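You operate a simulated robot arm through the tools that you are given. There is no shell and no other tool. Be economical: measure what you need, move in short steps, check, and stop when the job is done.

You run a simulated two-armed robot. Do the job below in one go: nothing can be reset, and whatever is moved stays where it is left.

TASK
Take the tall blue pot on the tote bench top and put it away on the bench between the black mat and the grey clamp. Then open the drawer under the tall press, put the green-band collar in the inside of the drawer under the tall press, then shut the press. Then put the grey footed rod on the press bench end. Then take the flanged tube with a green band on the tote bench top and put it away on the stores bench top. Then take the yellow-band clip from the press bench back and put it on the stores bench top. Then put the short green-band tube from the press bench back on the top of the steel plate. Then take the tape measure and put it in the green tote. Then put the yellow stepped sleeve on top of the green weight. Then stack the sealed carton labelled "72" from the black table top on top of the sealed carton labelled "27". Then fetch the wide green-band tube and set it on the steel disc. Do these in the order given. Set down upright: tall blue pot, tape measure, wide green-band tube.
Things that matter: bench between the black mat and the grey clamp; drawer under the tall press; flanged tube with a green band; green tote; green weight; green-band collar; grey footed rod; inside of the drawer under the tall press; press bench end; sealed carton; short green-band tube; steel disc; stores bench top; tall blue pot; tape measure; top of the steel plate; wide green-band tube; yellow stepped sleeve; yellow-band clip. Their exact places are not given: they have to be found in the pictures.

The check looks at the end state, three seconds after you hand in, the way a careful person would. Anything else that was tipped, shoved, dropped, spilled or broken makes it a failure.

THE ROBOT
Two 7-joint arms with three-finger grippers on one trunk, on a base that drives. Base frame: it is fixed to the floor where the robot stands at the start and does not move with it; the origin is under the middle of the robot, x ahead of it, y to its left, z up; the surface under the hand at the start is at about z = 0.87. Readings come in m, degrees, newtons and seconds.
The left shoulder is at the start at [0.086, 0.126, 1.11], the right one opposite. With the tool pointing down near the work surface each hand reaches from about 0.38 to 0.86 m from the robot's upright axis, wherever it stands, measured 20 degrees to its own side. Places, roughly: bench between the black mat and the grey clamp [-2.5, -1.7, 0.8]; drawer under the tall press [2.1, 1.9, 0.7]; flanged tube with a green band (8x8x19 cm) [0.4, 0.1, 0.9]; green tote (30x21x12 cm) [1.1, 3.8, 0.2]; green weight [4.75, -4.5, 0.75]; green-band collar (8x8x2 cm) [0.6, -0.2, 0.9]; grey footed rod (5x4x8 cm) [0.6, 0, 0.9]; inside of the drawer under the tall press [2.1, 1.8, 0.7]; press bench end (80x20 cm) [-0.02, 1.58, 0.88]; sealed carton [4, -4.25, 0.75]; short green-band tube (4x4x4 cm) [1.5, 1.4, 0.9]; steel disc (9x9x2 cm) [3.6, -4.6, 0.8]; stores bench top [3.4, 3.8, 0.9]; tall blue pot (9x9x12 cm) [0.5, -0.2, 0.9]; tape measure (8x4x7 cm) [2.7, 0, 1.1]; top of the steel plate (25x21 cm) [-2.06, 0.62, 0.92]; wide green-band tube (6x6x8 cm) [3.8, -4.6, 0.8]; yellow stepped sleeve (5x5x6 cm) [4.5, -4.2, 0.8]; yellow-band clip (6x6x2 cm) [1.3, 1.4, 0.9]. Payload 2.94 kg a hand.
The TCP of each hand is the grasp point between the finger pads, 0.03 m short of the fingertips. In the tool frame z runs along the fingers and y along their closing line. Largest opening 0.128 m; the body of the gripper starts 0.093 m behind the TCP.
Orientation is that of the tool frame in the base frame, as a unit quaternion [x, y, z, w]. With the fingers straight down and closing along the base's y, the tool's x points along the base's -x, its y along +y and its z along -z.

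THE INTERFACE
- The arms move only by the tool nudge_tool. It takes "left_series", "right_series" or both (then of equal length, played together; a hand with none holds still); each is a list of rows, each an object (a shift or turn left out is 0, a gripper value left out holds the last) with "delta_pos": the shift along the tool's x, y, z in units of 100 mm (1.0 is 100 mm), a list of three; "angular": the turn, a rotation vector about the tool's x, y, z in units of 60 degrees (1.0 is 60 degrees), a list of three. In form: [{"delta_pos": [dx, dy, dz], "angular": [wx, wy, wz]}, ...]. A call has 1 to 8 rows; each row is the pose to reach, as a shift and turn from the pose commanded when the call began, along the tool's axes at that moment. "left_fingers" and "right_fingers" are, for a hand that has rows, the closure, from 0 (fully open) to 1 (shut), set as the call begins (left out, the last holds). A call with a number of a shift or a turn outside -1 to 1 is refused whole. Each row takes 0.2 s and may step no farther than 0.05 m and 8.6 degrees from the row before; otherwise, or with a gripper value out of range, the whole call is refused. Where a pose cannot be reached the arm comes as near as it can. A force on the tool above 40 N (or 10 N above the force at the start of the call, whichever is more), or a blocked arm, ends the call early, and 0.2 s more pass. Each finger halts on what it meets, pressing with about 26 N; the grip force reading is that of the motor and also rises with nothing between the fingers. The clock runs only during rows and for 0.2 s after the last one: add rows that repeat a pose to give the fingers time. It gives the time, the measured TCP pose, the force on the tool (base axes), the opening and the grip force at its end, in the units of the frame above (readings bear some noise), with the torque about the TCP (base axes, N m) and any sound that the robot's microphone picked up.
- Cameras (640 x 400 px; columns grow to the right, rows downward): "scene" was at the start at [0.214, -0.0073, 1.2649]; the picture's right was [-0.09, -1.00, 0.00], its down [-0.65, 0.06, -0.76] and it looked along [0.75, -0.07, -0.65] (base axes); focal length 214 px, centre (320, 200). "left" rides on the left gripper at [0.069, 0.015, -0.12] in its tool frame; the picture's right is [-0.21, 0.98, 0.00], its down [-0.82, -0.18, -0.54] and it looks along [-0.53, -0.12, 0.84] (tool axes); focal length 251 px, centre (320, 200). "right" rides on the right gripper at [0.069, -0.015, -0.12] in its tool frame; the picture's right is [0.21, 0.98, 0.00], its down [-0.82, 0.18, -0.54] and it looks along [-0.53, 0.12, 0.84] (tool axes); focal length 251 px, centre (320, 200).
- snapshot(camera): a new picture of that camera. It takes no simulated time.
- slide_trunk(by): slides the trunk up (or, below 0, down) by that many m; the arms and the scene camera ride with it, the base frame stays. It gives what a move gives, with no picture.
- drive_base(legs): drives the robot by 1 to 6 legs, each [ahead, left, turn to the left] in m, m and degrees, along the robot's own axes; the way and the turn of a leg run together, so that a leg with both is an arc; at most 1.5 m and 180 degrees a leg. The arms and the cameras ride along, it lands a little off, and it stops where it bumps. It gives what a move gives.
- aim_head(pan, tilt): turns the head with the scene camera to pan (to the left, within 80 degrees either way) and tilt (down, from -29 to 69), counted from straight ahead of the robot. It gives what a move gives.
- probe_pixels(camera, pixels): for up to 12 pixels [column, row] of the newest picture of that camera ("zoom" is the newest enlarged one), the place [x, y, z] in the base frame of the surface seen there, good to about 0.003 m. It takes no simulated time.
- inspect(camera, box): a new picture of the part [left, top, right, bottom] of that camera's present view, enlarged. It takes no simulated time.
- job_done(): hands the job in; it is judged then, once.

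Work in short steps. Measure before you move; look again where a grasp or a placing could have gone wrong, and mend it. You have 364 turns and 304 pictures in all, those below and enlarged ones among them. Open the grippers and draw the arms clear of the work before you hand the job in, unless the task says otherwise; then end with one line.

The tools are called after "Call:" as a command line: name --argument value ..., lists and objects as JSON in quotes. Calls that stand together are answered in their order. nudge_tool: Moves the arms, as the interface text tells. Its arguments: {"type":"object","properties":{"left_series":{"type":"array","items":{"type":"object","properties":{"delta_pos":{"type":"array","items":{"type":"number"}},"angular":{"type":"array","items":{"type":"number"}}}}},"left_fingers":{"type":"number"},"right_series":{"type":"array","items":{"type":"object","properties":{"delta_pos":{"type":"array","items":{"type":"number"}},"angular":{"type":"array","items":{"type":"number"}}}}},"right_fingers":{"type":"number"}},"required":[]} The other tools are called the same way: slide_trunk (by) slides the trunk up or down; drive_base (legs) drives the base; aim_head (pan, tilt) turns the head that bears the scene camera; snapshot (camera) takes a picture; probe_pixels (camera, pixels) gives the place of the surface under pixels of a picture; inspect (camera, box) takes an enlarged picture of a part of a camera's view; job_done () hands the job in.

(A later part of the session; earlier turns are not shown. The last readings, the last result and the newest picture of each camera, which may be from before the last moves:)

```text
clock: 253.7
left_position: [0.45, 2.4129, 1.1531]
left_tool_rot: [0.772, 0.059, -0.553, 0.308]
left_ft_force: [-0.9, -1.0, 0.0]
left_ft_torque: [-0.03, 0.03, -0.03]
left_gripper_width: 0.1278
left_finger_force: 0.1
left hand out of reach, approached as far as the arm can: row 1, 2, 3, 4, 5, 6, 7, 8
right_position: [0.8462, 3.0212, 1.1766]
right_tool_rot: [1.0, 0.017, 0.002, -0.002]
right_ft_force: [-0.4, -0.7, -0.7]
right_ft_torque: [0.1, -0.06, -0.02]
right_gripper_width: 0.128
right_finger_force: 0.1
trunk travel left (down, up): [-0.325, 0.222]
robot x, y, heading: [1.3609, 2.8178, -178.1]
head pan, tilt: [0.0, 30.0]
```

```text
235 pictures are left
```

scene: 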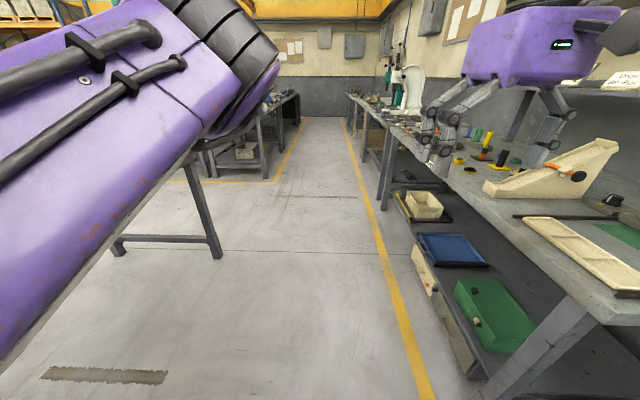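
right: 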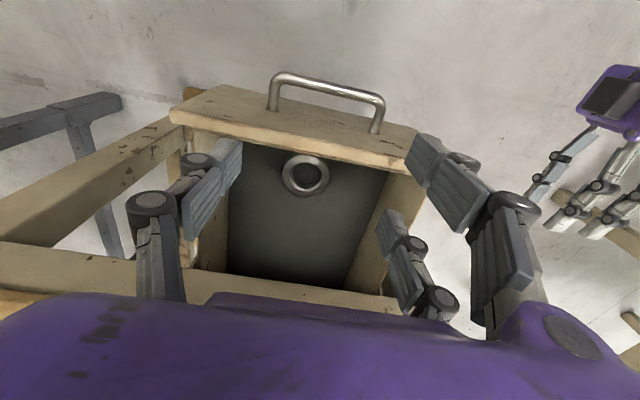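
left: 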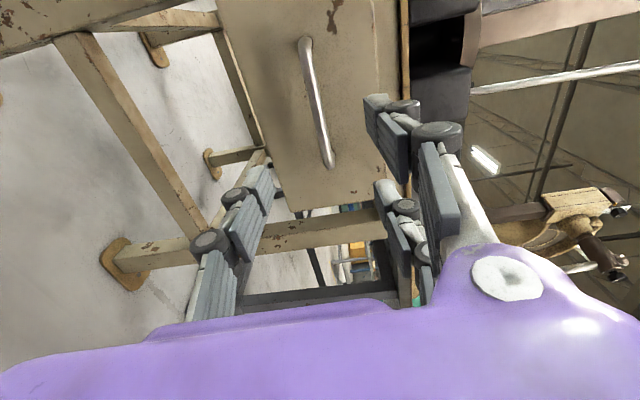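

Now rotating the hand toward straight-down while drawing it back.

Call:
nudge_tool --left_series '[{"angular": [0.06, 0.11, 0.01], "delta_pos": [0, 0, -0.3]}, {"angular": [0.12, 0.22, 0.02], "delta_pos": [0, 0, -0.6]}, {"angular": [0.18, 0.34, 0.03], "delta_pos": [0, 0, -0.9]}, {"angular": [0.24, 0.46, 0.04], "delta_pos": [0, 0, -1]}, {"angular": [0.309, 0.577, 0.0485], "delta_pos": [0, 0, -1]}]'

Call:
snapshot --camera "scene"

```text
clock: 254.9
left_position: [0.5374, 2.4673, 1.1758]
left_tool_rot: [0.94, 0.039, -0.296, 0.165]
left_ft_force: [0.1, -0.4, -0.7]
left_ft_torque: [-0.01, 0.01, 0.02]
left_gripper_width: 0.1278
left_finger_force: 0.1
right_position: [0.8491, 3.0237, 1.1781]
right_tool_rot: [1.0, 0.015, 0.001, -0.001]
right_ft_force: [-1.1, 0.3, -1.2]
right_ft_torque: [-0.02, 0.02, 0.0]
right_gripper_width: 0.1279
right_finger_force: 0.0
trunk travel left (down, up): [-0.325, 0.222]
robot x, y, heading: [1.3586, 2.8167, -178.1]
head pan, tilt: [0.0, 30.0]
```

```text
234 pictures are left
```

scene: 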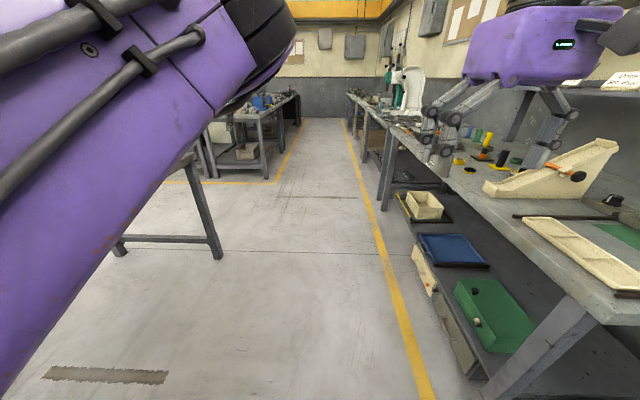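

Continue to straight-down.

Call:
nudge_tool --left_series '[{"angular": [0.06, 0.11, 0.01]}, {"angular": [0.12, 0.22, 0.02]}, {"angular": [0.18, 0.34, 0.03]}, {"angular": [0.24, 0.46, 0.04]}, {"angular": [0.309, 0.577, 0.0485]}]'

Call:
nudge_tool --left_series '[{"delta_pos": [0.4, 0, 0]}, {"delta_pos": [0.8, 0, 0]}, {"delta_pos": [1, 0, 0]}]'

Call:
snapshot --camera "scene"

```text
clock: 256.1
left_position: [0.6174, 2.4623, 1.1684]
left_tool_rot: [1.0, 0.019, -0.015, 0.01]
left_ft_force: [0.9, -0.1, 0.0]
left_ft_torque: [-0.01, 0.07, -0.02]
left_gripper_width: 0.128
left_finger_force: 0.2
left hand out of reach, approached as far as the arm can: row 3, 4, 5
right_position: [0.8518, 3.0232, 1.1794]
right_tool_rot: [1.0, 0.015, -0.001, -0.001]
right_ft_force: [-0.6, -0.1, -0.6]
right_ft_torque: [-0.03, 0.04, 0.0]
right_gripper_width: 0.1281
right_finger_force: 0.0
trunk travel left (down, up): [-0.325, 0.222]
robot x, y, heading: [1.3582, 2.8157, -178.4]
head pan, tilt: [0.0, 30.0]
```

```text
clock: 256.9
left_position: [0.7137, 2.4681, 1.1662]
left_tool_rot: [1.0, 0.015, -0.003, 0.003]
left_ft_force: [0.1, 0.0, 0.7]
left_ft_torque: [0.02, 0.01, -0.01]
left_gripper_width: 0.128
left_finger_force: 0.0
right_position: [0.8496, 3.023, 1.1782]
right_tool_rot: [1.0, 0.016, 0.0, -0.001]
right_ft_force: [-0.8, 0.2, -0.1]
right_ft_torque: [0.0, -0.02, 0.06]
right_gripper_width: 0.128
right_finger_force: 0.0
trunk travel left (down, up): [-0.325, 0.222]
robot x, y, heading: [1.3565, 2.8164, -178.2]
head pan, tilt: [0.0, 30.0]
```

```text
233 pictures are left
```

scene: 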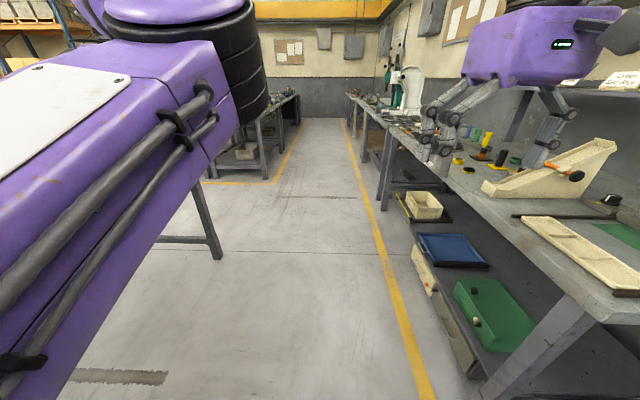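

The elbow is better but still somewhat inboard. With the last joint near its limit, a further negative yaw should drag the elbow outward (ratchet), then I yaw back.

Call:
nudge_tool --left_series '[{"angular": [0, 0, -0.14]}, {"angular": [0, 0, -0.28]}, {"angular": [0, 0, -0.42]}, {"angular": [0, 0, -0.56]}, {"angular": [0, 0, -0.7]}, {"angular": [0, 0, -0.84]}, {"angular": [0, 0, -0.98]}]'

Call:
snapshot --camera "scene"

```text
clock: 258.5
left_position: [0.7707, 2.4517, 1.1506]
left_tool_rot: [0.864, 0.504, -0.004, 0.001]
left_ft_force: [-0.1, -0.4, -0.3]
left_ft_torque: [0.04, 0.02, -0.01]
left_gripper_width: 0.1278
left_finger_force: 0.0
left hand out of reach, approached as far as the arm can: row 6, 7
right_position: [0.8506, 3.0234, 1.1796]
right_tool_rot: [1.0, 0.015, 0.0, -0.001]
right_ft_force: [-0.1, 0.3, 0.6]
right_ft_torque: [0.01, -0.02, -0.03]
right_gripper_width: 0.1281
right_finger_force: 0.0
trunk travel left (down, up): [-0.325, 0.222]
robot x, y, heading: [1.36, 2.8157, -178.3]
head pan, tilt: [0.0, 30.0]
```

```text
232 pictures are left
```

scene: 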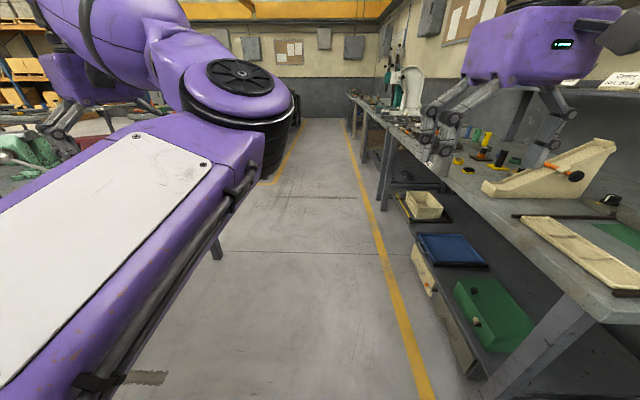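

That dragged it inward, so the positive direction should help. Yawing back and beyond.

Call:
nudge_tool --left_series '[{"angular": [0, 0, 0.14]}, {"angular": [0, 0, 0.28]}, {"angular": [0, 0, 0.42]}, {"angular": [0, 0, 0.56]}, {"angular": [0, 0, 0.7]}, {"angular": [0, 0, 0.84]}, {"angular": [0, 0, 0.98]}]'

Call:
nudge_tool --left_series '[{"angular": [0, 0, 0.14]}, {"angular": [0, 0, 0.28]}, {"angular": [0, 0, 0.42]}, {"angular": [0, 0, 0.56]}, {"angular": [0, 0, 0.7]}, {"angular": [0, 0, 0.84]}, {"angular": [0, 0, 0.98]}]'

Call:
snapshot --camera "scene"

```text
clock: 260.1
left_position: [0.7694, 2.4526, 1.1503]
left_tool_rot: [1.0, 0.016, -0.001, 0.003]
left_ft_force: [0.0, 0.2, -0.4]
left_ft_torque: [-0.01, 0.01, 0.03]
left_gripper_width: 0.1282
left_finger_force: 0.1
right_position: [0.8492, 3.0242, 1.1769]
right_tool_rot: [1.0, 0.016, 0.0, -0.001]
right_ft_force: [-0.8, -0.5, 0.5]
right_ft_torque: [-0.01, 0.01, -0.02]
right_gripper_width: 0.128
right_finger_force: 0.1
trunk travel left (down, up): [-0.325, 0.222]
robot x, y, heading: [1.3578, 2.8143, -178.2]
head pan, tilt: [0.0, 30.0]
```

```text
clock: 261.7
left_position: [0.7682, 2.4541, 1.1497]
left_tool_rot: [0.879, -0.478, -0.001, 0.003]
left_ft_force: [0.4, -0.1, -0.3]
left_ft_torque: [0.02, 0.0, -0.01]
left_gripper_width: 0.1282
left_finger_force: 0.1
right_position: [0.8498, 3.0228, 1.1793]
right_tool_rot: [1.0, 0.016, 0.0, 0.0]
right_ft_force: [-0.2, 0.4, 0.3]
right_ft_torque: [-0.02, -0.01, 0.02]
right_gripper_width: 0.1281
right_finger_force: 0.0
trunk travel left (down, up): [-0.325, 0.222]
robot x, y, heading: [1.3607, 2.8172, -177.9]
head pan, tilt: [0.0, 30.0]
```

```text
231 pictures are left
```

scene: 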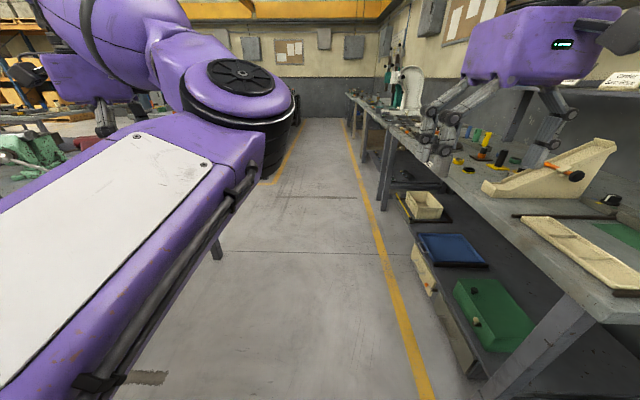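

The last joint now has slack. I repeat the ratchet: yaw to +180° here, then extend horizontally and roll -180° there.

Call:
nudge_tool --left_series '[{"angular": [0, 0, 0.14]}, {"angular": [0, 0, 0.28]}, {"angular": [0, 0, 0.42]}, {"angular": [0, 0, 0.56]}, {"angular": [0, 0, 0.7]}, {"angular": [0, 0, 0.84]}, {"angular": [0, 0, 0.98]}]'

Call:
nudge_tool --left_series '[{"angular": [0, 0, 0.14]}, {"angular": [0, 0, 0.28]}, {"angular": [0, 0, 0.42]}, {"angular": [0, 0, 0.56]}, {"angular": [0, 0, 0.7]}, {"angular": [0, 0, 0.84]}, {"angular": [0, 0, 0.98]}]'

Call:
nudge_tool --left_series '[{"angular": [0, 0.14, 0], "delta_pos": [0.2, 0, 0]}, {"angular": [0, 0.28, 0], "delta_pos": [0.4, 0, 0]}, {"angular": [0, 0.42, 0], "delta_pos": [0.6, 0, 0]}, {"angular": [0, 0.56, 0], "delta_pos": [0.8, 0, 0]}, {"angular": [0, 0.7, 0], "delta_pos": [1, 0, 0]}, {"angular": [0, 0.84, 0], "delta_pos": [1, 0, 0]}, {"angular": [0, 0.98, 0], "delta_pos": [1, 0, 0]}]'

Call:
nudge_tool --left_series '[{"angular": [0, 0.1, 0], "delta_pos": [0.2, 0, 0.3]}, {"angular": [0, 0.2, 0], "delta_pos": [0.4, 0, 0.6]}, {"angular": [0, 0.3, 0], "delta_pos": [0.5, 0, 0.9]}, {"angular": [0, 0.4, 0], "delta_pos": [0.6, 0, 1]}]'

Call:
snapshot --camera "scene"

```text
clock: 263.3
left_position: [0.7683, 2.4523, 1.1491]
left_tool_rot: [-0.531, 0.848, -0.002, -0.004]
left_ft_force: [0.2, 0.0, -0.6]
left_ft_torque: [-0.01, 0.01, 0.03]
left_gripper_width: 0.1281
left_finger_force: 0.1
right_position: [0.8505, 3.0239, 1.177]
right_tool_rot: [1.0, 0.015, -0.001, -0.001]
right_ft_force: [-0.1, -0.9, -0.2]
right_ft_torque: [0.02, 0.02, -0.03]
right_gripper_width: 0.1282
right_finger_force: 0.1
trunk travel left (down, up): [-0.325, 0.222]
robot x, y, heading: [1.362, 2.8148, -178.4]
head pan, tilt: [0.0, 30.0]
```

```text
clock: 264.9
left_position: [0.7694, 2.4524, 1.1502]
left_tool_rot: [-0.047, 0.999, -0.002, -0.003]
left_ft_force: [-0.6, -1.2, -0.2]
left_ft_torque: [0.02, -0.03, 0.01]
left_gripper_width: 0.1279
left_finger_force: 0.0
right_position: [0.85, 3.0236, 1.1776]
right_tool_rot: [1.0, 0.016, 0.0, -0.001]
right_ft_force: [-0.5, -0.3, 0.2]
right_ft_torque: [0.02, -0.03, 0.01]
right_gripper_width: 0.1279
right_finger_force: 0.0
trunk travel left (down, up): [-0.325, 0.222]
robot x, y, heading: [1.3595, 2.8145, -178.3]
head pan, tilt: [0.0, 30.0]
```

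```text
clock: 266.5
left_position: [0.671, 2.4436, 1.1503]
left_tool_rot: [-0.041, 0.868, -0.026, -0.494]
left_ft_force: [0.4, -0.3, 0.1]
left_ft_torque: [0.0, -0.01, 0.03]
left_gripper_width: 0.1278
left_finger_force: 0.1
right_position: [0.8499, 3.023, 1.1783]
right_tool_rot: [1.0, 0.016, 0.0, -0.001]
right_ft_force: [-0.4, 0.0, -0.6]
right_ft_torque: [0.0, 0.03, 0.03]
right_gripper_width: 0.1279
right_finger_force: 0.2
trunk travel left (down, up): [-0.325, 0.222]
robot x, y, heading: [1.3582, 2.8166, -178.2]
head pan, tilt: [0.0, 30.0]
```

```text
clock: 267.5
left_position: [0.5568, 2.4327, 1.1516]
left_tool_rot: [-0.034, 0.747, -0.034, -0.663]
left_ft_force: [-0.4, 0.2, -0.3]
left_ft_torque: [-0.06, 0.03, 0.0]
left_gripper_width: 0.1281
left_finger_force: 0.0
right_position: [0.852, 3.024, 1.1803]
right_tool_rot: [1.0, 0.015, -0.002, 0.0]
right_ft_force: [-0.5, 0.8, -0.4]
right_ft_torque: [0.02, 0.01, 0.0]
right_gripper_width: 0.1278
right_finger_force: 0.1
trunk travel left (down, up): [-0.325, 0.222]
robot x, y, heading: [1.3562, 2.8157, -178.5]
head pan, tilt: [0.0, 30.0]
```

```text
230 pictures are left
```

scene: 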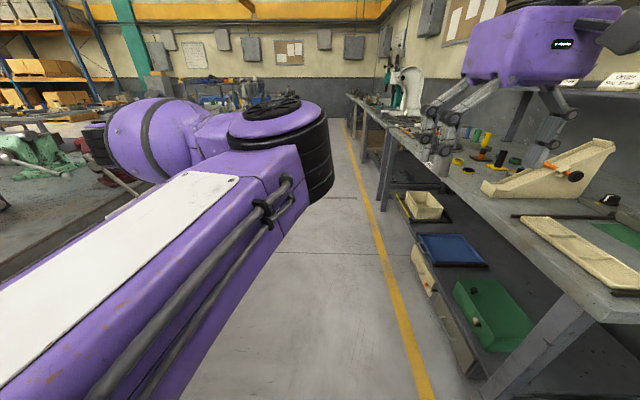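

Elbow is mid-right. Rolling negative now in three steps.

Call:
nudge_tool --left_series '[{"angular": [0, 0, -0.14]}, {"angular": [0, 0, -0.28]}, {"angular": [0, 0, -0.42]}, {"angular": [0, 0, -0.56]}, {"angular": [0, 0, -0.7]}, {"angular": [0, 0, -0.84]}, {"angular": [0, 0, -0.98]}]'

Call:
nudge_tool --left_series '[{"angular": [0, 0, -0.14]}, {"angular": [0, 0, -0.28]}, {"angular": [0, 0, -0.42]}, {"angular": [0, 0, -0.56]}, {"angular": [0, 0, -0.7]}, {"angular": [0, 0, -0.84]}, {"angular": [0, 0, -0.98]}]'

Call:
snapshot --camera "scene"

```text
clock: 269.1
left_position: [0.5541, 2.4312, 1.1513]
left_tool_rot: [-0.397, 0.634, 0.297, -0.593]
left_ft_force: [-0.5, 0.4, 0.2]
left_ft_torque: [0.02, 0.02, 0.02]
left_gripper_width: 0.1278
left_finger_force: 0.1
right_position: [0.8491, 3.0246, 1.1772]
right_tool_rot: [1.0, 0.016, 0.0, 0.0]
right_ft_force: [-0.8, 0.3, 0.2]
right_ft_torque: [-0.01, -0.02, 0.03]
right_gripper_width: 0.1281
right_finger_force: 0.1
trunk travel left (down, up): [-0.325, 0.222]
robot x, y, heading: [1.3587, 2.8165, -178.4]
head pan, tilt: [0.0, 30.0]
```

```text
clock: 270.7
left_position: [0.5539, 2.4323, 1.1494]
left_tool_rot: [0.658, -0.357, -0.549, 0.372]
left_ft_force: [-0.9, 0.1, 0.0]
left_ft_torque: [-0.01, -0.01, 0.02]
left_gripper_width: 0.1281
left_finger_force: 0.0
right_position: [0.8501, 3.0241, 1.1782]
right_tool_rot: [1.0, 0.016, 0.0, -0.002]
right_ft_force: [0.5, 0.0, -0.5]
right_ft_torque: [-0.03, -0.05, -0.01]
right_gripper_width: 0.1279
right_finger_force: 0.0
trunk travel left (down, up): [-0.325, 0.222]
robot x, y, heading: [1.3558, 2.8163, -178.0]
head pan, tilt: [0.0, 30.0]
```

```text
229 pictures are left
```

scene: 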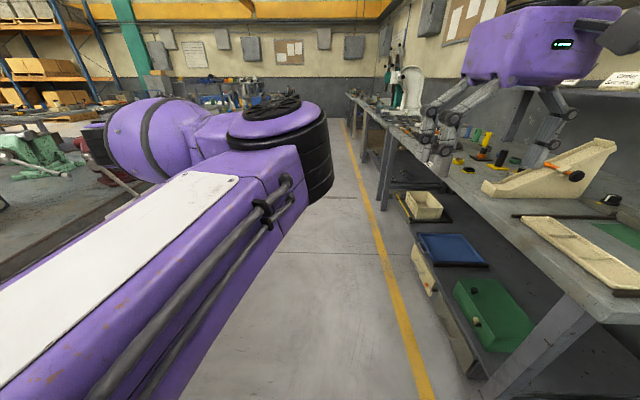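

Not yet saturated. I extend a further 8 cm and keep rolling.

Call:
nudge_tool --left_series '[{"delta_pos": [0, 0, 0.4]}, {"delta_pos": [0, 0, 0.8]}, {"angular": [0, 0, -0.14], "delta_pos": [0, 0, 0.8]}, {"angular": [0, 0, -0.28], "delta_pos": [0, 0, 0.8]}, {"angular": [0, 0, -0.42], "delta_pos": [0, 0, 0.8]}, {"angular": [0, 0, -0.56], "delta_pos": [0, 0, 0.8]}, {"angular": [0, 0, -0.7], "delta_pos": [0, 0, 0.8]}, {"angular": [0, 0, -0.84], "delta_pos": [0, 0, 0.8]}]'

Call:
nudge_tool --left_series '[{"angular": [0, 0, -0.14]}, {"angular": [0, 0, -0.28]}, {"angular": [0, 0, -0.42]}, {"angular": [0, 0, -0.56]}, {"angular": [0, 0, -0.7]}, {"angular": [0, 0, -0.84]}, {"angular": [0, 0, -0.98]}]'

Call:
snapshot --camera "scene"

```text
clock: 272.5
left_position: [0.4741, 2.4238, 1.1417]
left_tool_rot: [0.747, -0.043, -0.655, 0.101]
left_ft_force: [0.0, 0.4, -0.6]
left_ft_torque: [0.0, -0.03, 0.0]
left_gripper_width: 0.1277
left_finger_force: 0.0
right_position: [0.8497, 3.0239, 1.1779]
right_tool_rot: [1.0, 0.016, 0.0, -0.001]
right_ft_force: [0.4, 0.2, 0.5]
right_ft_torque: [-0.03, 0.0, 0.0]
right_gripper_width: 0.1279
right_finger_force: 0.0
trunk travel left (down, up): [-0.325, 0.222]
robot x, y, heading: [1.3582, 2.8136, -178.4]
head pan, tilt: [0.0, 30.0]
```

```text
clock: 274.1
left_position: [0.4741, 2.4249, 1.1402]
left_tool_rot: [0.672, 0.329, -0.621, -0.232]
left_ft_force: [-0.4, -0.1, -0.6]
left_ft_torque: [-0.02, -0.05, -0.05]
left_gripper_width: 0.1283
left_finger_force: 0.1
right_position: [0.85, 3.0235, 1.1762]
right_tool_rot: [1.0, 0.016, 0.0, -0.001]
right_ft_force: [-0.7, 0.3, 0.2]
right_ft_torque: [-0.02, -0.01, 0.02]
right_gripper_width: 0.1281
right_finger_force: 0.1
trunk travel left (down, up): [-0.325, 0.222]
robot x, y, heading: [1.362, 2.8129, -178.4]
head pan, tilt: [0.0, 30.0]
```

```text
228 pictures are left
```

scene: 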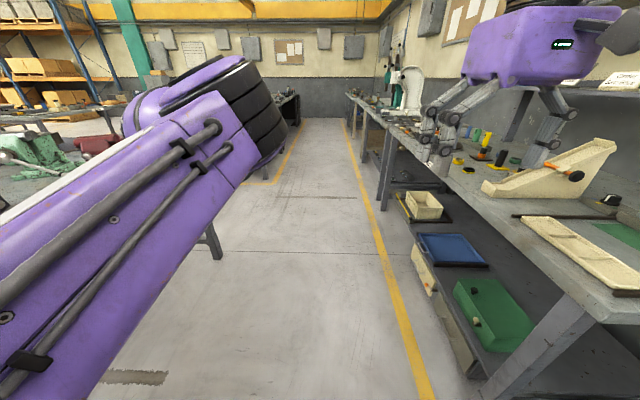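

Elbow is moving up and left now. Two more roll steps.

Call:
nudge_tool --left_series '[{"angular": [0, 0, -0.14]}, {"angular": [0, 0, -0.28]}, {"angular": [0, 0, -0.42]}, {"angular": [0, 0, -0.56]}, {"angular": [0, 0, -0.7]}, {"angular": [0, 0, -0.84]}, {"angular": [0, 0, -0.98]}]'

Call:
snapshot --camera "scene"

Call:
nudge_tool --left_series '[{"angular": [0, 0, -0.14]}, {"angular": [0, 0, -0.28]}, {"angular": [0, 0, -0.42]}, {"angular": [0, 0, -0.56]}, {"angular": [0, 0, -0.7]}, {"angular": [0, 0, -0.84]}, {"angular": [0, 0, -0.98]}]'

Call:
snapshot --camera "scene"

```text
clock: 275.7
left_position: [0.4744, 2.4244, 1.1407]
left_tool_rot: [0.424, 0.617, -0.426, -0.508]
left_ft_force: [-0.4, -0.2, -0.1]
left_ft_torque: [0.02, 0.02, 0.01]
left_gripper_width: 0.1279
left_finger_force: 0.1
right_position: [0.8495, 3.0226, 1.1777]
right_tool_rot: [1.0, 0.016, 0.0, 0.0]
right_ft_force: [0.4, -0.3, 0.0]
right_ft_torque: [0.0, 0.03, -0.03]
right_gripper_width: 0.128
right_finger_force: 0.0
trunk travel left (down, up): [-0.325, 0.222]
robot x, y, heading: [1.3594, 2.8164, -178.3]
head pan, tilt: [0.0, 30.0]
```

```text
227 pictures are left
```

scene: 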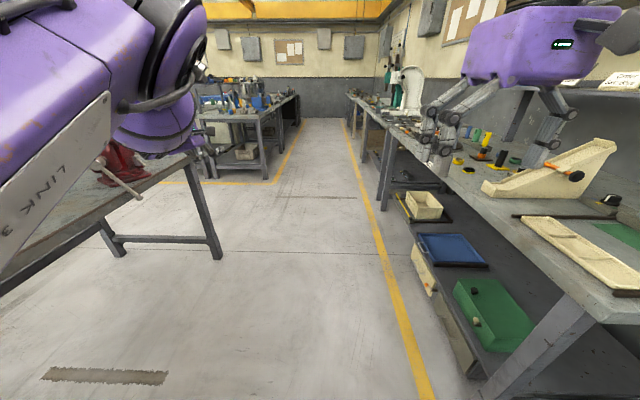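

```text
clock: 277.3
left_position: [0.4995, 2.4265, 1.1291]
left_tool_rot: [0.313, 0.669, -0.354, -0.573]
left_ft_force: [0.1, -0.2, -0.5]
left_ft_torque: [-0.01, -0.04, -0.02]
left_gripper_width: 0.1279
left_finger_force: 0.0
left hand out of reach, approached as far as the arm can: row 2, 3, 4, 5, 6, 7
right_position: [0.8496, 3.0241, 1.1789]
right_tool_rot: [1.0, 0.017, 0.0, 0.0]
right_ft_force: [0.4, -0.2, -0.1]
right_ft_torque: [-0.01, 0.03, 0.0]
right_gripper_width: 0.128
right_finger_force: 0.1
trunk travel left (down, up): [-0.325, 0.222]
robot x, y, heading: [1.3601, 2.8159, -178.3]
head pan, tilt: [0.0, 30.0]
```

```text
226 pictures are left
```

scene: 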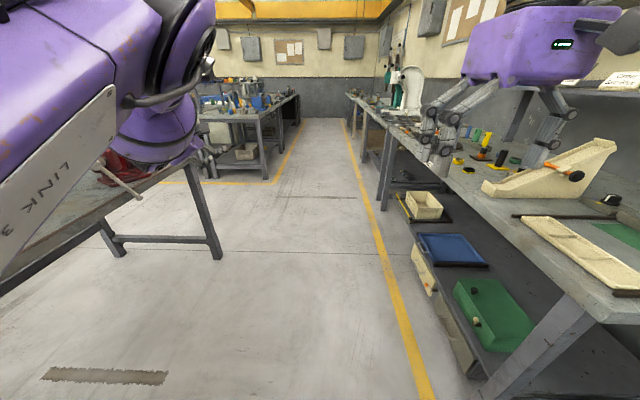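

The elbow is out to the left now, near a limit. I pitch the hand down about the robot's lateral axis while drawing back.

Call:
nudge_tool --left_series '[{"angular": [-0.116, -0.078, 0.016], "delta_pos": [0, 0, -0.1]}, {"angular": [-0.232, -0.156, 0.032], "delta_pos": [0, 0, -0.3]}, {"angular": [-0.348, -0.234, 0.048], "delta_pos": [0, 0, -0.5]}, {"angular": [-0.464, -0.312, 0.064], "delta_pos": [0, 0, -0.7]}, {"angular": [-0.58, -0.39, 0.081], "delta_pos": [0, 0, -0.9]}]'

Call:
nudge_tool --left_series '[{"angular": [-0.116, -0.078, 0.016]}, {"angular": [-0.232, -0.156, 0.032]}, {"angular": [-0.348, -0.234, 0.048]}, {"angular": [-0.464, -0.312, 0.064]}, {"angular": [-0.58, -0.39, 0.081]}]'

Call:
snapshot --camera "scene"

```text
clock: 278.5
left_position: [0.6732, 2.3895, 1.0035]
left_tool_rot: [0.424, 0.799, -0.269, -0.331]
left_ft_force: [-0.7, -0.3, 0.8]
left_ft_torque: [0.01, -0.02, -0.03]
left_gripper_width: 0.1282
left_finger_force: 0.0
left hand out of reach, approached as far as the arm can: row 1, 2, 3, 4, 5
right_position: [0.8499, 3.0243, 1.1785]
right_tool_rot: [1.0, 0.016, 0.0, -0.002]
right_ft_force: [0.4, 0.0, 0.3]
right_ft_torque: [0.01, 0.01, -0.02]
right_gripper_width: 0.1283
right_finger_force: 0.1
trunk travel left (down, up): [-0.325, 0.222]
robot x, y, heading: [1.3594, 2.816, -178.3]
head pan, tilt: [0.0, 30.0]
```

```text
clock: 279.7
left_position: [0.8729, 2.3525, 0.8793]
left_tool_rot: [0.483, 0.856, -0.173, -0.063]
left_ft_force: [0.3, -0.5, 0.0]
left_ft_torque: [0.02, -0.02, 0.01]
left_gripper_width: 0.1281
left_finger_force: 0.0
left hand out of reach, approached as far as the arm can: row 1, 2, 3, 4, 5
right_position: [0.8502, 3.0231, 1.1773]
right_tool_rot: [1.0, 0.015, 0.001, -0.001]
right_ft_force: [0.4, -1.2, -0.6]
right_ft_torque: [0.0, 0.02, -0.03]
right_gripper_width: 0.1279
right_finger_force: 0.1
trunk travel left (down, up): [-0.325, 0.222]
robot x, y, heading: [1.3609, 2.8168, -178.6]
head pan, tilt: [0.0, 30.0]
```

```text
225 pictures are left
```

scene: 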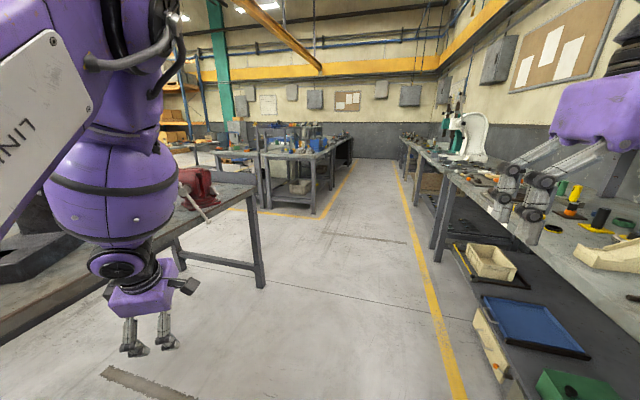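

The arm now hangs naturally with its elbow outside. I lift it a little and yaw back to neutral in two parts.

Call:
nudge_tool --left_series '[{"delta_pos": [0, 0, -0.4]}, {"delta_pos": [0, 0, -0.8]}, {"delta_pos": [0, 0, -1]}]'

Call:
nudge_tool --left_series '[{"angular": [-0.01, 0.028, 0.137]}, {"angular": [-0.02, 0.055, 0.274]}, {"angular": [-0.03, 0.082, 0.411]}, {"angular": [-0.04, 0.11, 0.548]}, {"angular": [-0.05, 0.137, 0.685]}, {"angular": [-0.062, 0.165, 0.822]}, {"angular": [-0.075, 0.195, 0.95]}]'

Call:
snapshot --camera "scene"

```text
clock: 280.5
left_position: [0.9236, 2.3676, 0.9121]
left_tool_rot: [0.483, 0.856, -0.175, -0.064]
left_ft_force: [-0.9, -0.5, -1.3]
left_ft_torque: [0.03, -0.01, 0.02]
left_gripper_width: 0.1279
left_finger_force: 0.0
left hand out of reach, approached as far as the arm can: row 1, 2, 3
right_position: [0.8494, 3.0243, 1.1776]
right_tool_rot: [1.0, 0.016, 0.0, -0.001]
right_ft_force: [-0.1, -0.7, -0.1]
right_ft_torque: [0.0, 0.01, 0.0]
right_gripper_width: 0.1281
right_finger_force: 0.0
trunk travel left (down, up): [-0.325, 0.222]
robot x, y, heading: [1.3596, 2.8186, -178.3]
head pan, tilt: [0.0, 30.0]
```

```text
clock: 282.1
left_position: [0.9221, 2.3673, 0.9126]
left_tool_rot: [0.849, 0.516, -0.104, -0.038]
left_ft_force: [0.2, 0.7, 0.3]
left_ft_torque: [-0.02, -0.03, 0.03]
left_gripper_width: 0.1278
left_finger_force: 0.0
right_position: [0.8491, 3.0227, 1.1775]
right_tool_rot: [1.0, 0.015, 0.0, -0.001]
right_ft_force: [0.4, 0.1, -0.5]
right_ft_torque: [0.02, 0.0, 0.03]
right_gripper_width: 0.1281
right_finger_force: 0.1
trunk travel left (down, up): [-0.325, 0.222]
robot x, y, heading: [1.3618, 2.8168, -178.1]
head pan, tilt: [0.0, 30.0]
```

```text
224 pictures are left
```

scene: 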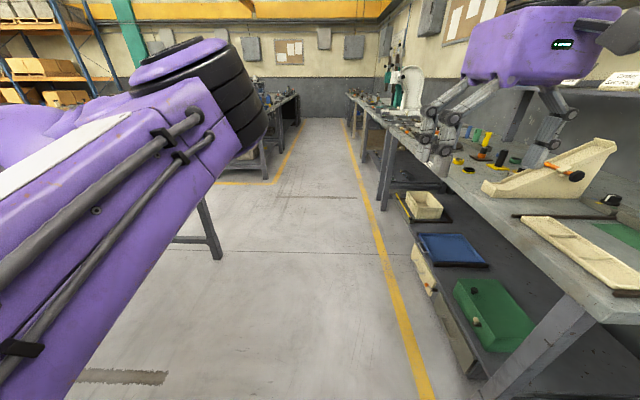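

Yawing that way pulled the elbow back in. I try the other direction (to the 180°-flipped gripper, equally usable).

Call:
nudge_tool --left_series '[{"angular": [0, 0, -0.14]}, {"angular": [0, 0, -0.28]}, {"angular": [0, 0, -0.42]}, {"angular": [0, 0, -0.56]}, {"angular": [0, 0, -0.7]}, {"angular": [0, 0, -0.84]}, {"angular": [0, 0, -0.98]}]'

Call:
nudge_tool --left_series '[{"angular": [0, 0, -0.14]}, {"angular": [0, 0, -0.28]}, {"angular": [0, 0, -0.42]}, {"angular": [0, 0, -0.56]}, {"angular": [0, 0, -0.7]}, {"angular": [0, 0, -0.84]}, {"angular": [0, 0, -0.98]}]'

Call:
snapshot --camera "scene"

```text
clock: 283.7
left_position: [0.9697, 2.4239, 0.8881]
left_tool_rot: [0.533, 0.838, -0.082, -0.084]
left_ft_force: [-0.3, 0.9, -0.3]
left_ft_torque: [-0.07, -0.02, 0.03]
left_gripper_width: 0.128
left_finger_force: 0.1
left hand out of reach, approached as far as the arm can: row 6, 7
right_position: [0.8519, 3.0262, 1.1781]
right_tool_rot: [1.0, 0.016, 0.0, 0.0]
right_ft_force: [0.1, 0.3, 0.7]
right_ft_torque: [-0.04, 0.03, 0.01]
right_gripper_width: 0.128
right_finger_force: 0.1
trunk travel left (down, up): [-0.325, 0.222]
robot x, y, heading: [1.3623, 2.8153, -178.0]
head pan, tilt: [0.0, 30.0]
```

```text
clock: 285.3
left_position: [1.002, 2.3931, 0.7985]
left_tool_rot: [0.051, 0.992, -0.035, -0.114]
left_ft_force: [-0.2, -0.8, 0.3]
left_ft_torque: [0.03, -0.01, -0.04]
left_gripper_width: 0.1277
left_finger_force: 0.1
left hand out of reach, approached as far as the arm can: row 1, 2, 3, 4, 5, 6, 7
right_position: [0.8492, 3.0219, 1.1793]
right_tool_rot: [1.0, 0.015, 0.0, -0.001]
right_ft_force: [0.3, -0.9, 0.2]
right_ft_torque: [0.04, 0.01, -0.01]
right_gripper_width: 0.128
right_finger_force: 0.0
trunk travel left (down, up): [-0.325, 0.222]
robot x, y, heading: [1.3607, 2.8168, -178.0]
head pan, tilt: [0.0, 30.0]
```

```text
223 pictures are left
```

scene: 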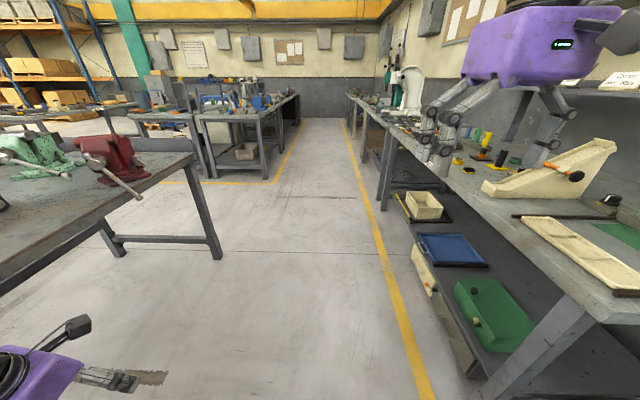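

The view is now clear: the arm has gone outside. Checking with a pan to the left.

Call:
aim_head --pan 55 --tilt 40

Call:
snapshot --camera "scene"

```text
clock: 286.5
left_position: [1.0017, 2.3963, 0.799]
left_tool_rot: [0.055, 0.991, -0.034, -0.114]
left_ft_force: [0.5, -0.6, 0.3]
left_ft_torque: [0.0, 0.03, 0.0]
left_gripper_width: 0.1281
left_finger_force: 0.1
right_position: [0.8497, 3.023, 1.1788]
right_tool_rot: [1.0, 0.016, 0.0, 0.0]
right_ft_force: [1.0, 0.6, -1.3]
right_ft_torque: [0.01, -0.04, -0.04]
right_gripper_width: 0.128
right_finger_force: 0.0
trunk travel left (down, up): [-0.325, 0.222]
robot x, y, heading: [1.3592, 2.8162, -178.2]
head pan, tilt: [55.0, 40.0]
```

```text
222 pictures are left
```

scene: 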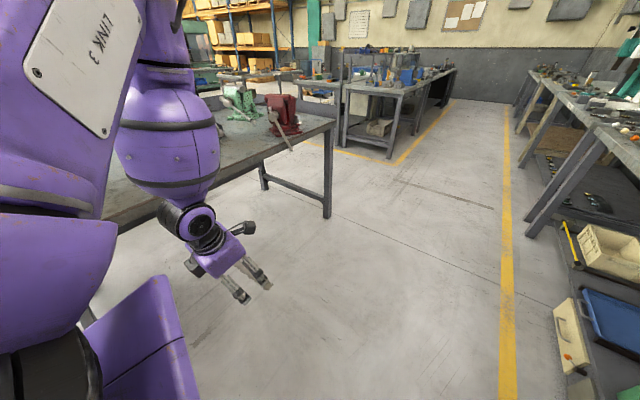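

Elbow is outside now. From this posture I try a +60° yaw and raising.

Call:
nudge_tool --left_series '[{"angular": [0, 0, 0.14]}, {"angular": [0, 0, 0.28]}, {"angular": [0, 0, 0.42]}, {"angular": [0, 0, 0.56]}, {"angular": [0, 0, 0.7]}, {"angular": [0, 0, 0.84]}, {"angular": [0, 0, 0.98]}]'

Call:
snapshot --camera "scene"

Call:
nudge_tool --left_series '[{"delta_pos": [0, 0, -0.4]}, {"delta_pos": [0, 0, -0.8]}, {"delta_pos": [0, 0, -1]}]'

Call:
snapshot --camera "scene"

```text
clock: 288.1
left_position: [1.0008, 2.3955, 0.7958]
left_tool_rot: [0.532, 0.838, -0.082, -0.083]
left_ft_force: [0.0, -0.4, 0.1]
left_ft_torque: [-0.01, 0.0, -0.04]
left_gripper_width: 0.1277
left_finger_force: 0.1
right_position: [0.849, 3.0238, 1.1779]
right_tool_rot: [1.0, 0.016, 0.001, 0.0]
right_ft_force: [-0.4, 0.1, -0.6]
right_ft_torque: [-0.03, -0.04, 0.02]
right_gripper_width: 0.1282
right_finger_force: 0.1
trunk travel left (down, up): [-0.325, 0.222]
robot x, y, heading: [1.3601, 2.8178, -178.4]
head pan, tilt: [55.0, 40.0]
```

```text
221 pictures are left
```

scene: 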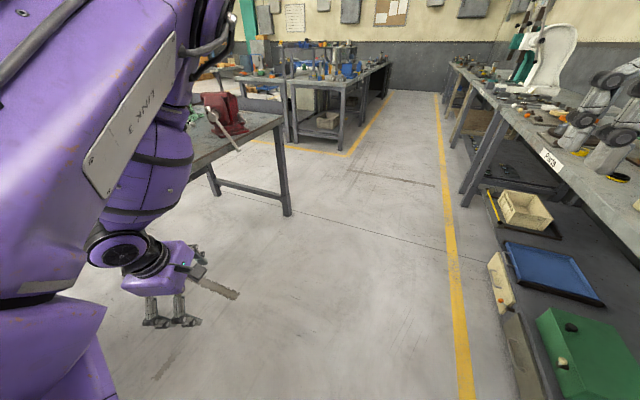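

```text
clock: 288.9
left_position: [1.0268, 2.3999, 0.896]
left_tool_rot: [0.533, 0.838, -0.079, -0.084]
left_ft_force: [0.4, -0.2, -0.2]
left_ft_torque: [0.0, 0.02, -0.01]
left_gripper_width: 0.1282
left_finger_force: 0.0
right_position: [0.8501, 3.0239, 1.1785]
right_tool_rot: [1.0, 0.016, -0.001, -0.001]
right_ft_force: [0.4, -0.4, -0.1]
right_ft_torque: [-0.01, 0.04, -0.01]
right_gripper_width: 0.1279
right_finger_force: 0.1
trunk travel left (down, up): [-0.325, 0.222]
robot x, y, heading: [1.3632, 2.8177, -178.1]
head pan, tilt: [55.0, 40.0]
```

```text
220 pictures are left
```

scene: 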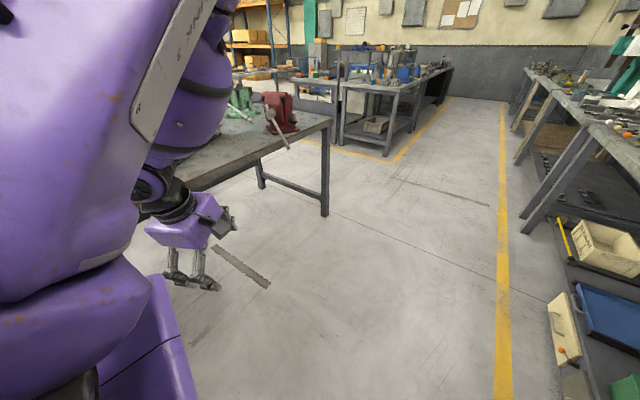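

The upper arm sits close to the head. I extend the hand forward, away from the body, then up.

Call:
nudge_tool --left_series '[{"delta_pos": [0.2, -0.4, 0.1]}, {"delta_pos": [0.4, -0.8, 0.2]}, {"delta_pos": [0.42, -0.9, 0.23]}]'

Call:
nudge_tool --left_series '[{"delta_pos": [0.2, -0.4, 0.1]}, {"delta_pos": [0.4, -0.8, 0.2]}, {"delta_pos": [0.42, -0.9, -0.2]}, {"delta_pos": [0.42, -1, -0.6]}, {"delta_pos": [0.42, -1, -0.9]}]'

Call:
snapshot --camera "scene"

```text
clock: 289.7
left_position: [0.968, 2.4024, 0.8962]
left_tool_rot: [0.533, 0.838, -0.082, -0.083]
left_ft_force: [-0.4, -0.3, 1.3]
left_ft_torque: [-0.02, -0.03, 0.01]
left_gripper_width: 0.128
left_finger_force: 0.1
left hand out of reach, approached as far as the arm can: row 2, 3
right_position: [0.8494, 3.0225, 1.1784]
right_tool_rot: [1.0, 0.016, -0.001, -0.001]
right_ft_force: [-0.1, -0.2, 0.0]
right_ft_torque: [0.02, -0.02, 0.01]
right_gripper_width: 0.1278
right_finger_force: 0.1
trunk travel left (down, up): [-0.325, 0.222]
robot x, y, heading: [1.358, 2.8139, -178.3]
head pan, tilt: [55.0, 40.0]
```

```text
clock: 290.9
left_position: [0.9542, 2.408, 0.8956]
left_tool_rot: [0.534, 0.836, -0.086, -0.087]
left_ft_force: [0.8, -0.7, -0.2]
left_ft_torque: [0.03, 0.02, -0.02]
left_gripper_width: 0.1279
left_finger_force: 0.1
left hand out of reach, approached as far as the arm can: row 1, 2, 3, 4, 5
right_position: [0.8498, 3.0248, 1.178]
right_tool_rot: [1.0, 0.016, 0.0, -0.001]
right_ft_force: [0.0, 0.0, 0.5]
right_ft_torque: [-0.01, 0.02, -0.01]
right_gripper_width: 0.1283
right_finger_force: 0.0
trunk travel left (down, up): [-0.325, 0.222]
robot x, y, heading: [1.3615, 2.8164, -177.9]
head pan, tilt: [55.0, 40.0]
```

```text
219 pictures are left
```

scene: 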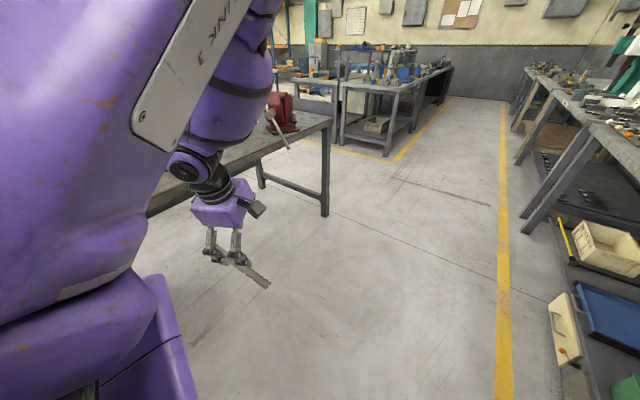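

It is at a joint limit in this yaw. Try yawing another +60° here.

Call:
nudge_tool --left_series '[{"angular": [0, 0, 0.14]}, {"angular": [0, 0, 0.28]}, {"angular": [0, 0, 0.42]}, {"angular": [0, 0, 0.56]}, {"angular": [0, 0, 0.7]}, {"angular": [0, 0, 0.84]}, {"angular": [0, 0, 0.98]}]'

Call:
snapshot --camera "scene"

```text
clock: 292.5
left_position: [0.9559, 2.4064, 0.8985]
left_tool_rot: [0.876, 0.468, -0.113, -0.033]
left_ft_force: [0.6, 0.3, 0.6]
left_ft_torque: [0.0, -0.02, 0.02]
left_gripper_width: 0.1281
left_finger_force: 0.0
right_position: [0.8491, 3.0237, 1.1774]
right_tool_rot: [1.0, 0.015, 0.0, -0.001]
right_ft_force: [-0.3, -0.8, 0.1]
right_ft_torque: [0.02, 0.0, -0.01]
right_gripper_width: 0.128
right_finger_force: 0.2
trunk travel left (down, up): [-0.325, 0.222]
robot x, y, heading: [1.3577, 2.8169, -178.2]
head pan, tilt: [55.0, 40.0]
```

```text
218 pictures are left
```

scene: 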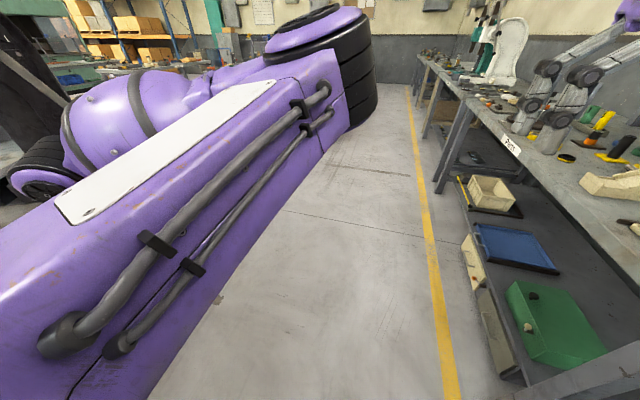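

The arm keeps flipping. I'll park the left arm in the outside posture (yaw ≈180°), raise the trunk to lift it clear of benches, and do the rest with the right arm.

Call:
nudge_tool --left_series '[{"angular": [0, 0, -0.14]}, {"angular": [0, 0, -0.28]}, {"angular": [0, 0, -0.42]}, {"angular": [0, 0, -0.56]}, {"angular": [0, 0, -0.7]}, {"angular": [0, 0, -0.84]}, {"angular": [0, 0, -0.98]}]'

Call:
nudge_tool --left_series '[{"angular": [0, 0, -0.14]}, {"angular": [0, 0, -0.28]}, {"angular": [0, 0, -0.42]}, {"angular": [0, 0, -0.56]}, {"angular": [0, 0, -0.7]}, {"angular": [0, 0, -0.84]}, {"angular": [0, 0, -0.98]}]'

Call:
aim_head --pan 0 --tilt 35

Call:
snapshot --camera "scene"

Call:
snapshot --camera "left"

```text
clock: 294.1
left_position: [0.9604, 2.4028, 0.899]
left_tool_rot: [0.554, 0.824, -0.086, -0.081]
left_ft_force: [0.5, 0.1, 0.4]
left_ft_torque: [-0.01, 0.07, -0.01]
left_gripper_width: 0.128
left_finger_force: 0.0
left hand out of reach, approached as far as the arm can: row 7
right_position: [0.8529, 3.0219, 1.1797]
right_tool_rot: [1.0, 0.016, 0.0, 0.0]
right_ft_force: [1.6, -0.5, 0.1]
right_ft_torque: [0.04, 0.07, -0.02]
right_gripper_width: 0.128
right_finger_force: 0.0
trunk travel left (down, up): [-0.325, 0.222]
robot x, y, heading: [1.3626, 2.8156, -178.4]
head pan, tilt: [55.0, 40.0]
```

```text
clock: 295.7
left_position: [0.996, 2.3867, 0.7992]
left_tool_rot: [0.078, 0.99, -0.041, -0.112]
left_ft_force: [0.3, -0.3, 0.2]
left_ft_torque: [0.0, 0.03, 0.01]
left_gripper_width: 0.1281
left_finger_force: 0.1
left hand out of reach, approached as far as the arm can: row 1, 2, 3, 4, 5, 6, 7
right_position: [0.8495, 3.0218, 1.1792]
right_tool_rot: [1.0, 0.016, 0.0, -0.001]
right_ft_force: [-0.8, 0.4, -0.7]
right_ft_torque: [0.04, 0.04, 0.03]
right_gripper_width: 0.1282
right_finger_force: 0.0
trunk travel left (down, up): [-0.325, 0.222]
robot x, y, heading: [1.3602, 2.8158, -178.2]
head pan, tilt: [55.0, 40.0]
```

```text
clock: 296.9
left_position: [0.9957, 2.3874, 0.8016]
left_tool_rot: [0.079, 0.99, -0.041, -0.111]
left_ft_force: [-0.9, -0.5, -0.2]
left_ft_torque: [0.01, -0.01, -0.02]
left_gripper_width: 0.1279
left_finger_force: 0.0
right_position: [0.8501, 3.0228, 1.1777]
right_tool_rot: [1.0, 0.015, -0.001, 0.0]
right_ft_force: [1.0, -0.1, 0.5]
right_ft_torque: [0.01, -0.02, 0.02]
right_gripper_width: 0.1278
right_finger_force: 0.0
trunk travel left (down, up): [-0.325, 0.222]
robot x, y, heading: [1.3612, 2.8133, -178.1]
head pan, tilt: [0.0, 35.0]
```

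```text
217 pictures are left
```

scene: 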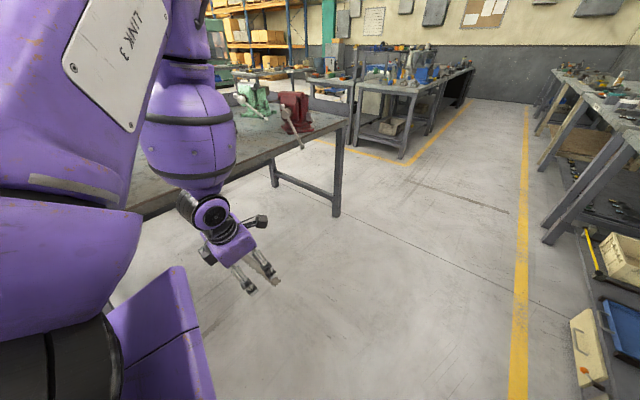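

```text
216 pictures are left
```

left: 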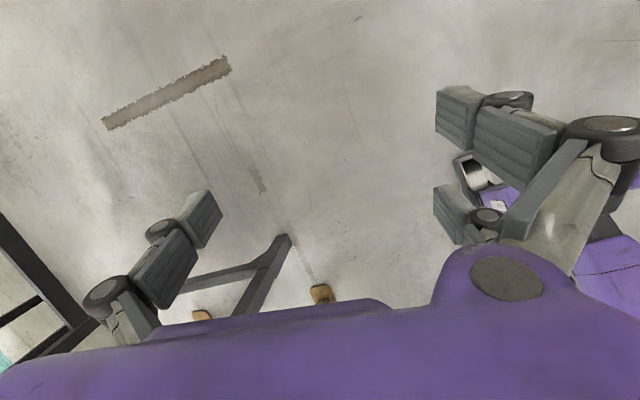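

That posture presses on the head. I return to the elbow-in posture at neutral yaw and will then reverse the original path more faithfully (hand nearer the centre line while horizontal).

Call:
nudge_tool --left_series '[{"angular": [0, 0, 0.14]}, {"angular": [0, 0, 0.28]}, {"angular": [0, 0, 0.42]}, {"angular": [0, 0, 0.56]}, {"angular": [0, 0, 0.7]}, {"angular": [0, 0, 0.84]}, {"angular": [0, 0, 0.98]}]'

Call:
nudge_tool --left_series '[{"angular": [0, 0, 0.14]}, {"angular": [0, 0, 0.28]}, {"angular": [0, 0, 0.42]}, {"angular": [0, 0, 0.56]}, {"angular": [0, 0, 0.7]}, {"angular": [0, 0, 0.84]}, {"angular": [0, 0, 0.98]}]'

Call:
nudge_tool --left_series '[{"angular": [-0.01, 0.032, 0.13], "delta_pos": [0, 0, -0.2]}, {"angular": [-0.02, 0.064, 0.26], "delta_pos": [0, 0, -0.4]}, {"angular": [-0.03, 0.096, 0.39], "delta_pos": [0, 0, -0.6]}, {"angular": [-0.04, 0.128, 0.52], "delta_pos": [0, 0, -0.8]}, {"angular": [-0.05, 0.16, 0.65], "delta_pos": [0, 0, -1]}, {"angular": [-0.06, 0.19, 0.78], "delta_pos": [0, 0, -1]}, {"angular": [-0.069, 0.224, 0.9], "delta_pos": [0, 0, -1]}]'

Call:
snapshot --camera "scene"

```text
clock: 298.5
left_position: [0.9954, 2.3895, 0.8004]
left_tool_rot: [0.555, 0.824, -0.085, -0.078]
left_ft_force: [-0.4, 0.1, 0.6]
left_ft_torque: [-0.03, -0.02, -0.01]
left_gripper_width: 0.1279
left_finger_force: 0.0
right_position: [0.8492, 3.0235, 1.1771]
right_tool_rot: [1.0, 0.016, -0.001, 0.0]
right_ft_force: [1.2, 0.4, -0.5]
right_ft_torque: [-0.01, -0.02, 0.01]
right_gripper_width: 0.1279
right_finger_force: 0.0
trunk travel left (down, up): [-0.325, 0.222]
robot x, y, heading: [1.3614, 2.8181, -178.2]
head pan, tilt: [0.0, 35.0]
```

```text
clock: 300.1
left_position: [0.9957, 2.3905, 0.7999]
left_tool_rot: [0.888, 0.444, -0.114, -0.027]
left_ft_force: [0.2, -0.1, 0.1]
left_ft_torque: [0.0, -0.01, -0.03]
left_gripper_width: 0.1281
left_finger_force: 0.0
right_position: [0.85, 3.0241, 1.1788]
right_tool_rot: [1.0, 0.015, 0.0, 0.0]
right_ft_force: [-0.3, -0.3, -0.9]
right_ft_torque: [0.02, 0.01, 0.03]
right_gripper_width: 0.1276
right_finger_force: 0.2
trunk travel left (down, up): [-0.325, 0.222]
robot x, y, heading: [1.3606, 2.816, -178.2]
head pan, tilt: [0.0, 35.0]
```

```text
clock: 301.7
left_position: [1.019, 2.3953, 0.8981]
left_tool_rot: [1.0, -0.009, 0.004, 0.009]
left_ft_force: [-0.6, -1.1, -0.2]
left_ft_torque: [0.01, -0.01, -0.04]
left_gripper_width: 0.1279
left_finger_force: 0.1
right_position: [0.85, 3.0241, 1.1775]
right_tool_rot: [1.0, 0.016, 0.0, -0.001]
right_ft_force: [0.8, 0.4, -0.8]
right_ft_torque: [0.0, -0.02, 0.0]
right_gripper_width: 0.1278
right_finger_force: 0.0
trunk travel left (down, up): [-0.325, 0.222]
robot x, y, heading: [1.3568, 2.8167, -178.2]
head pan, tilt: [0.0, 35.0]
```

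```text
215 pictures are left
```

scene: 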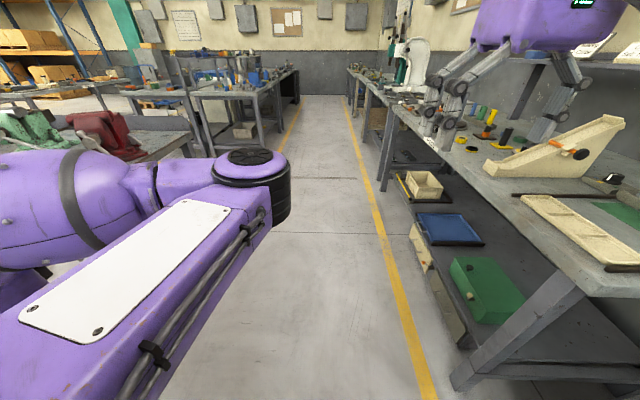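

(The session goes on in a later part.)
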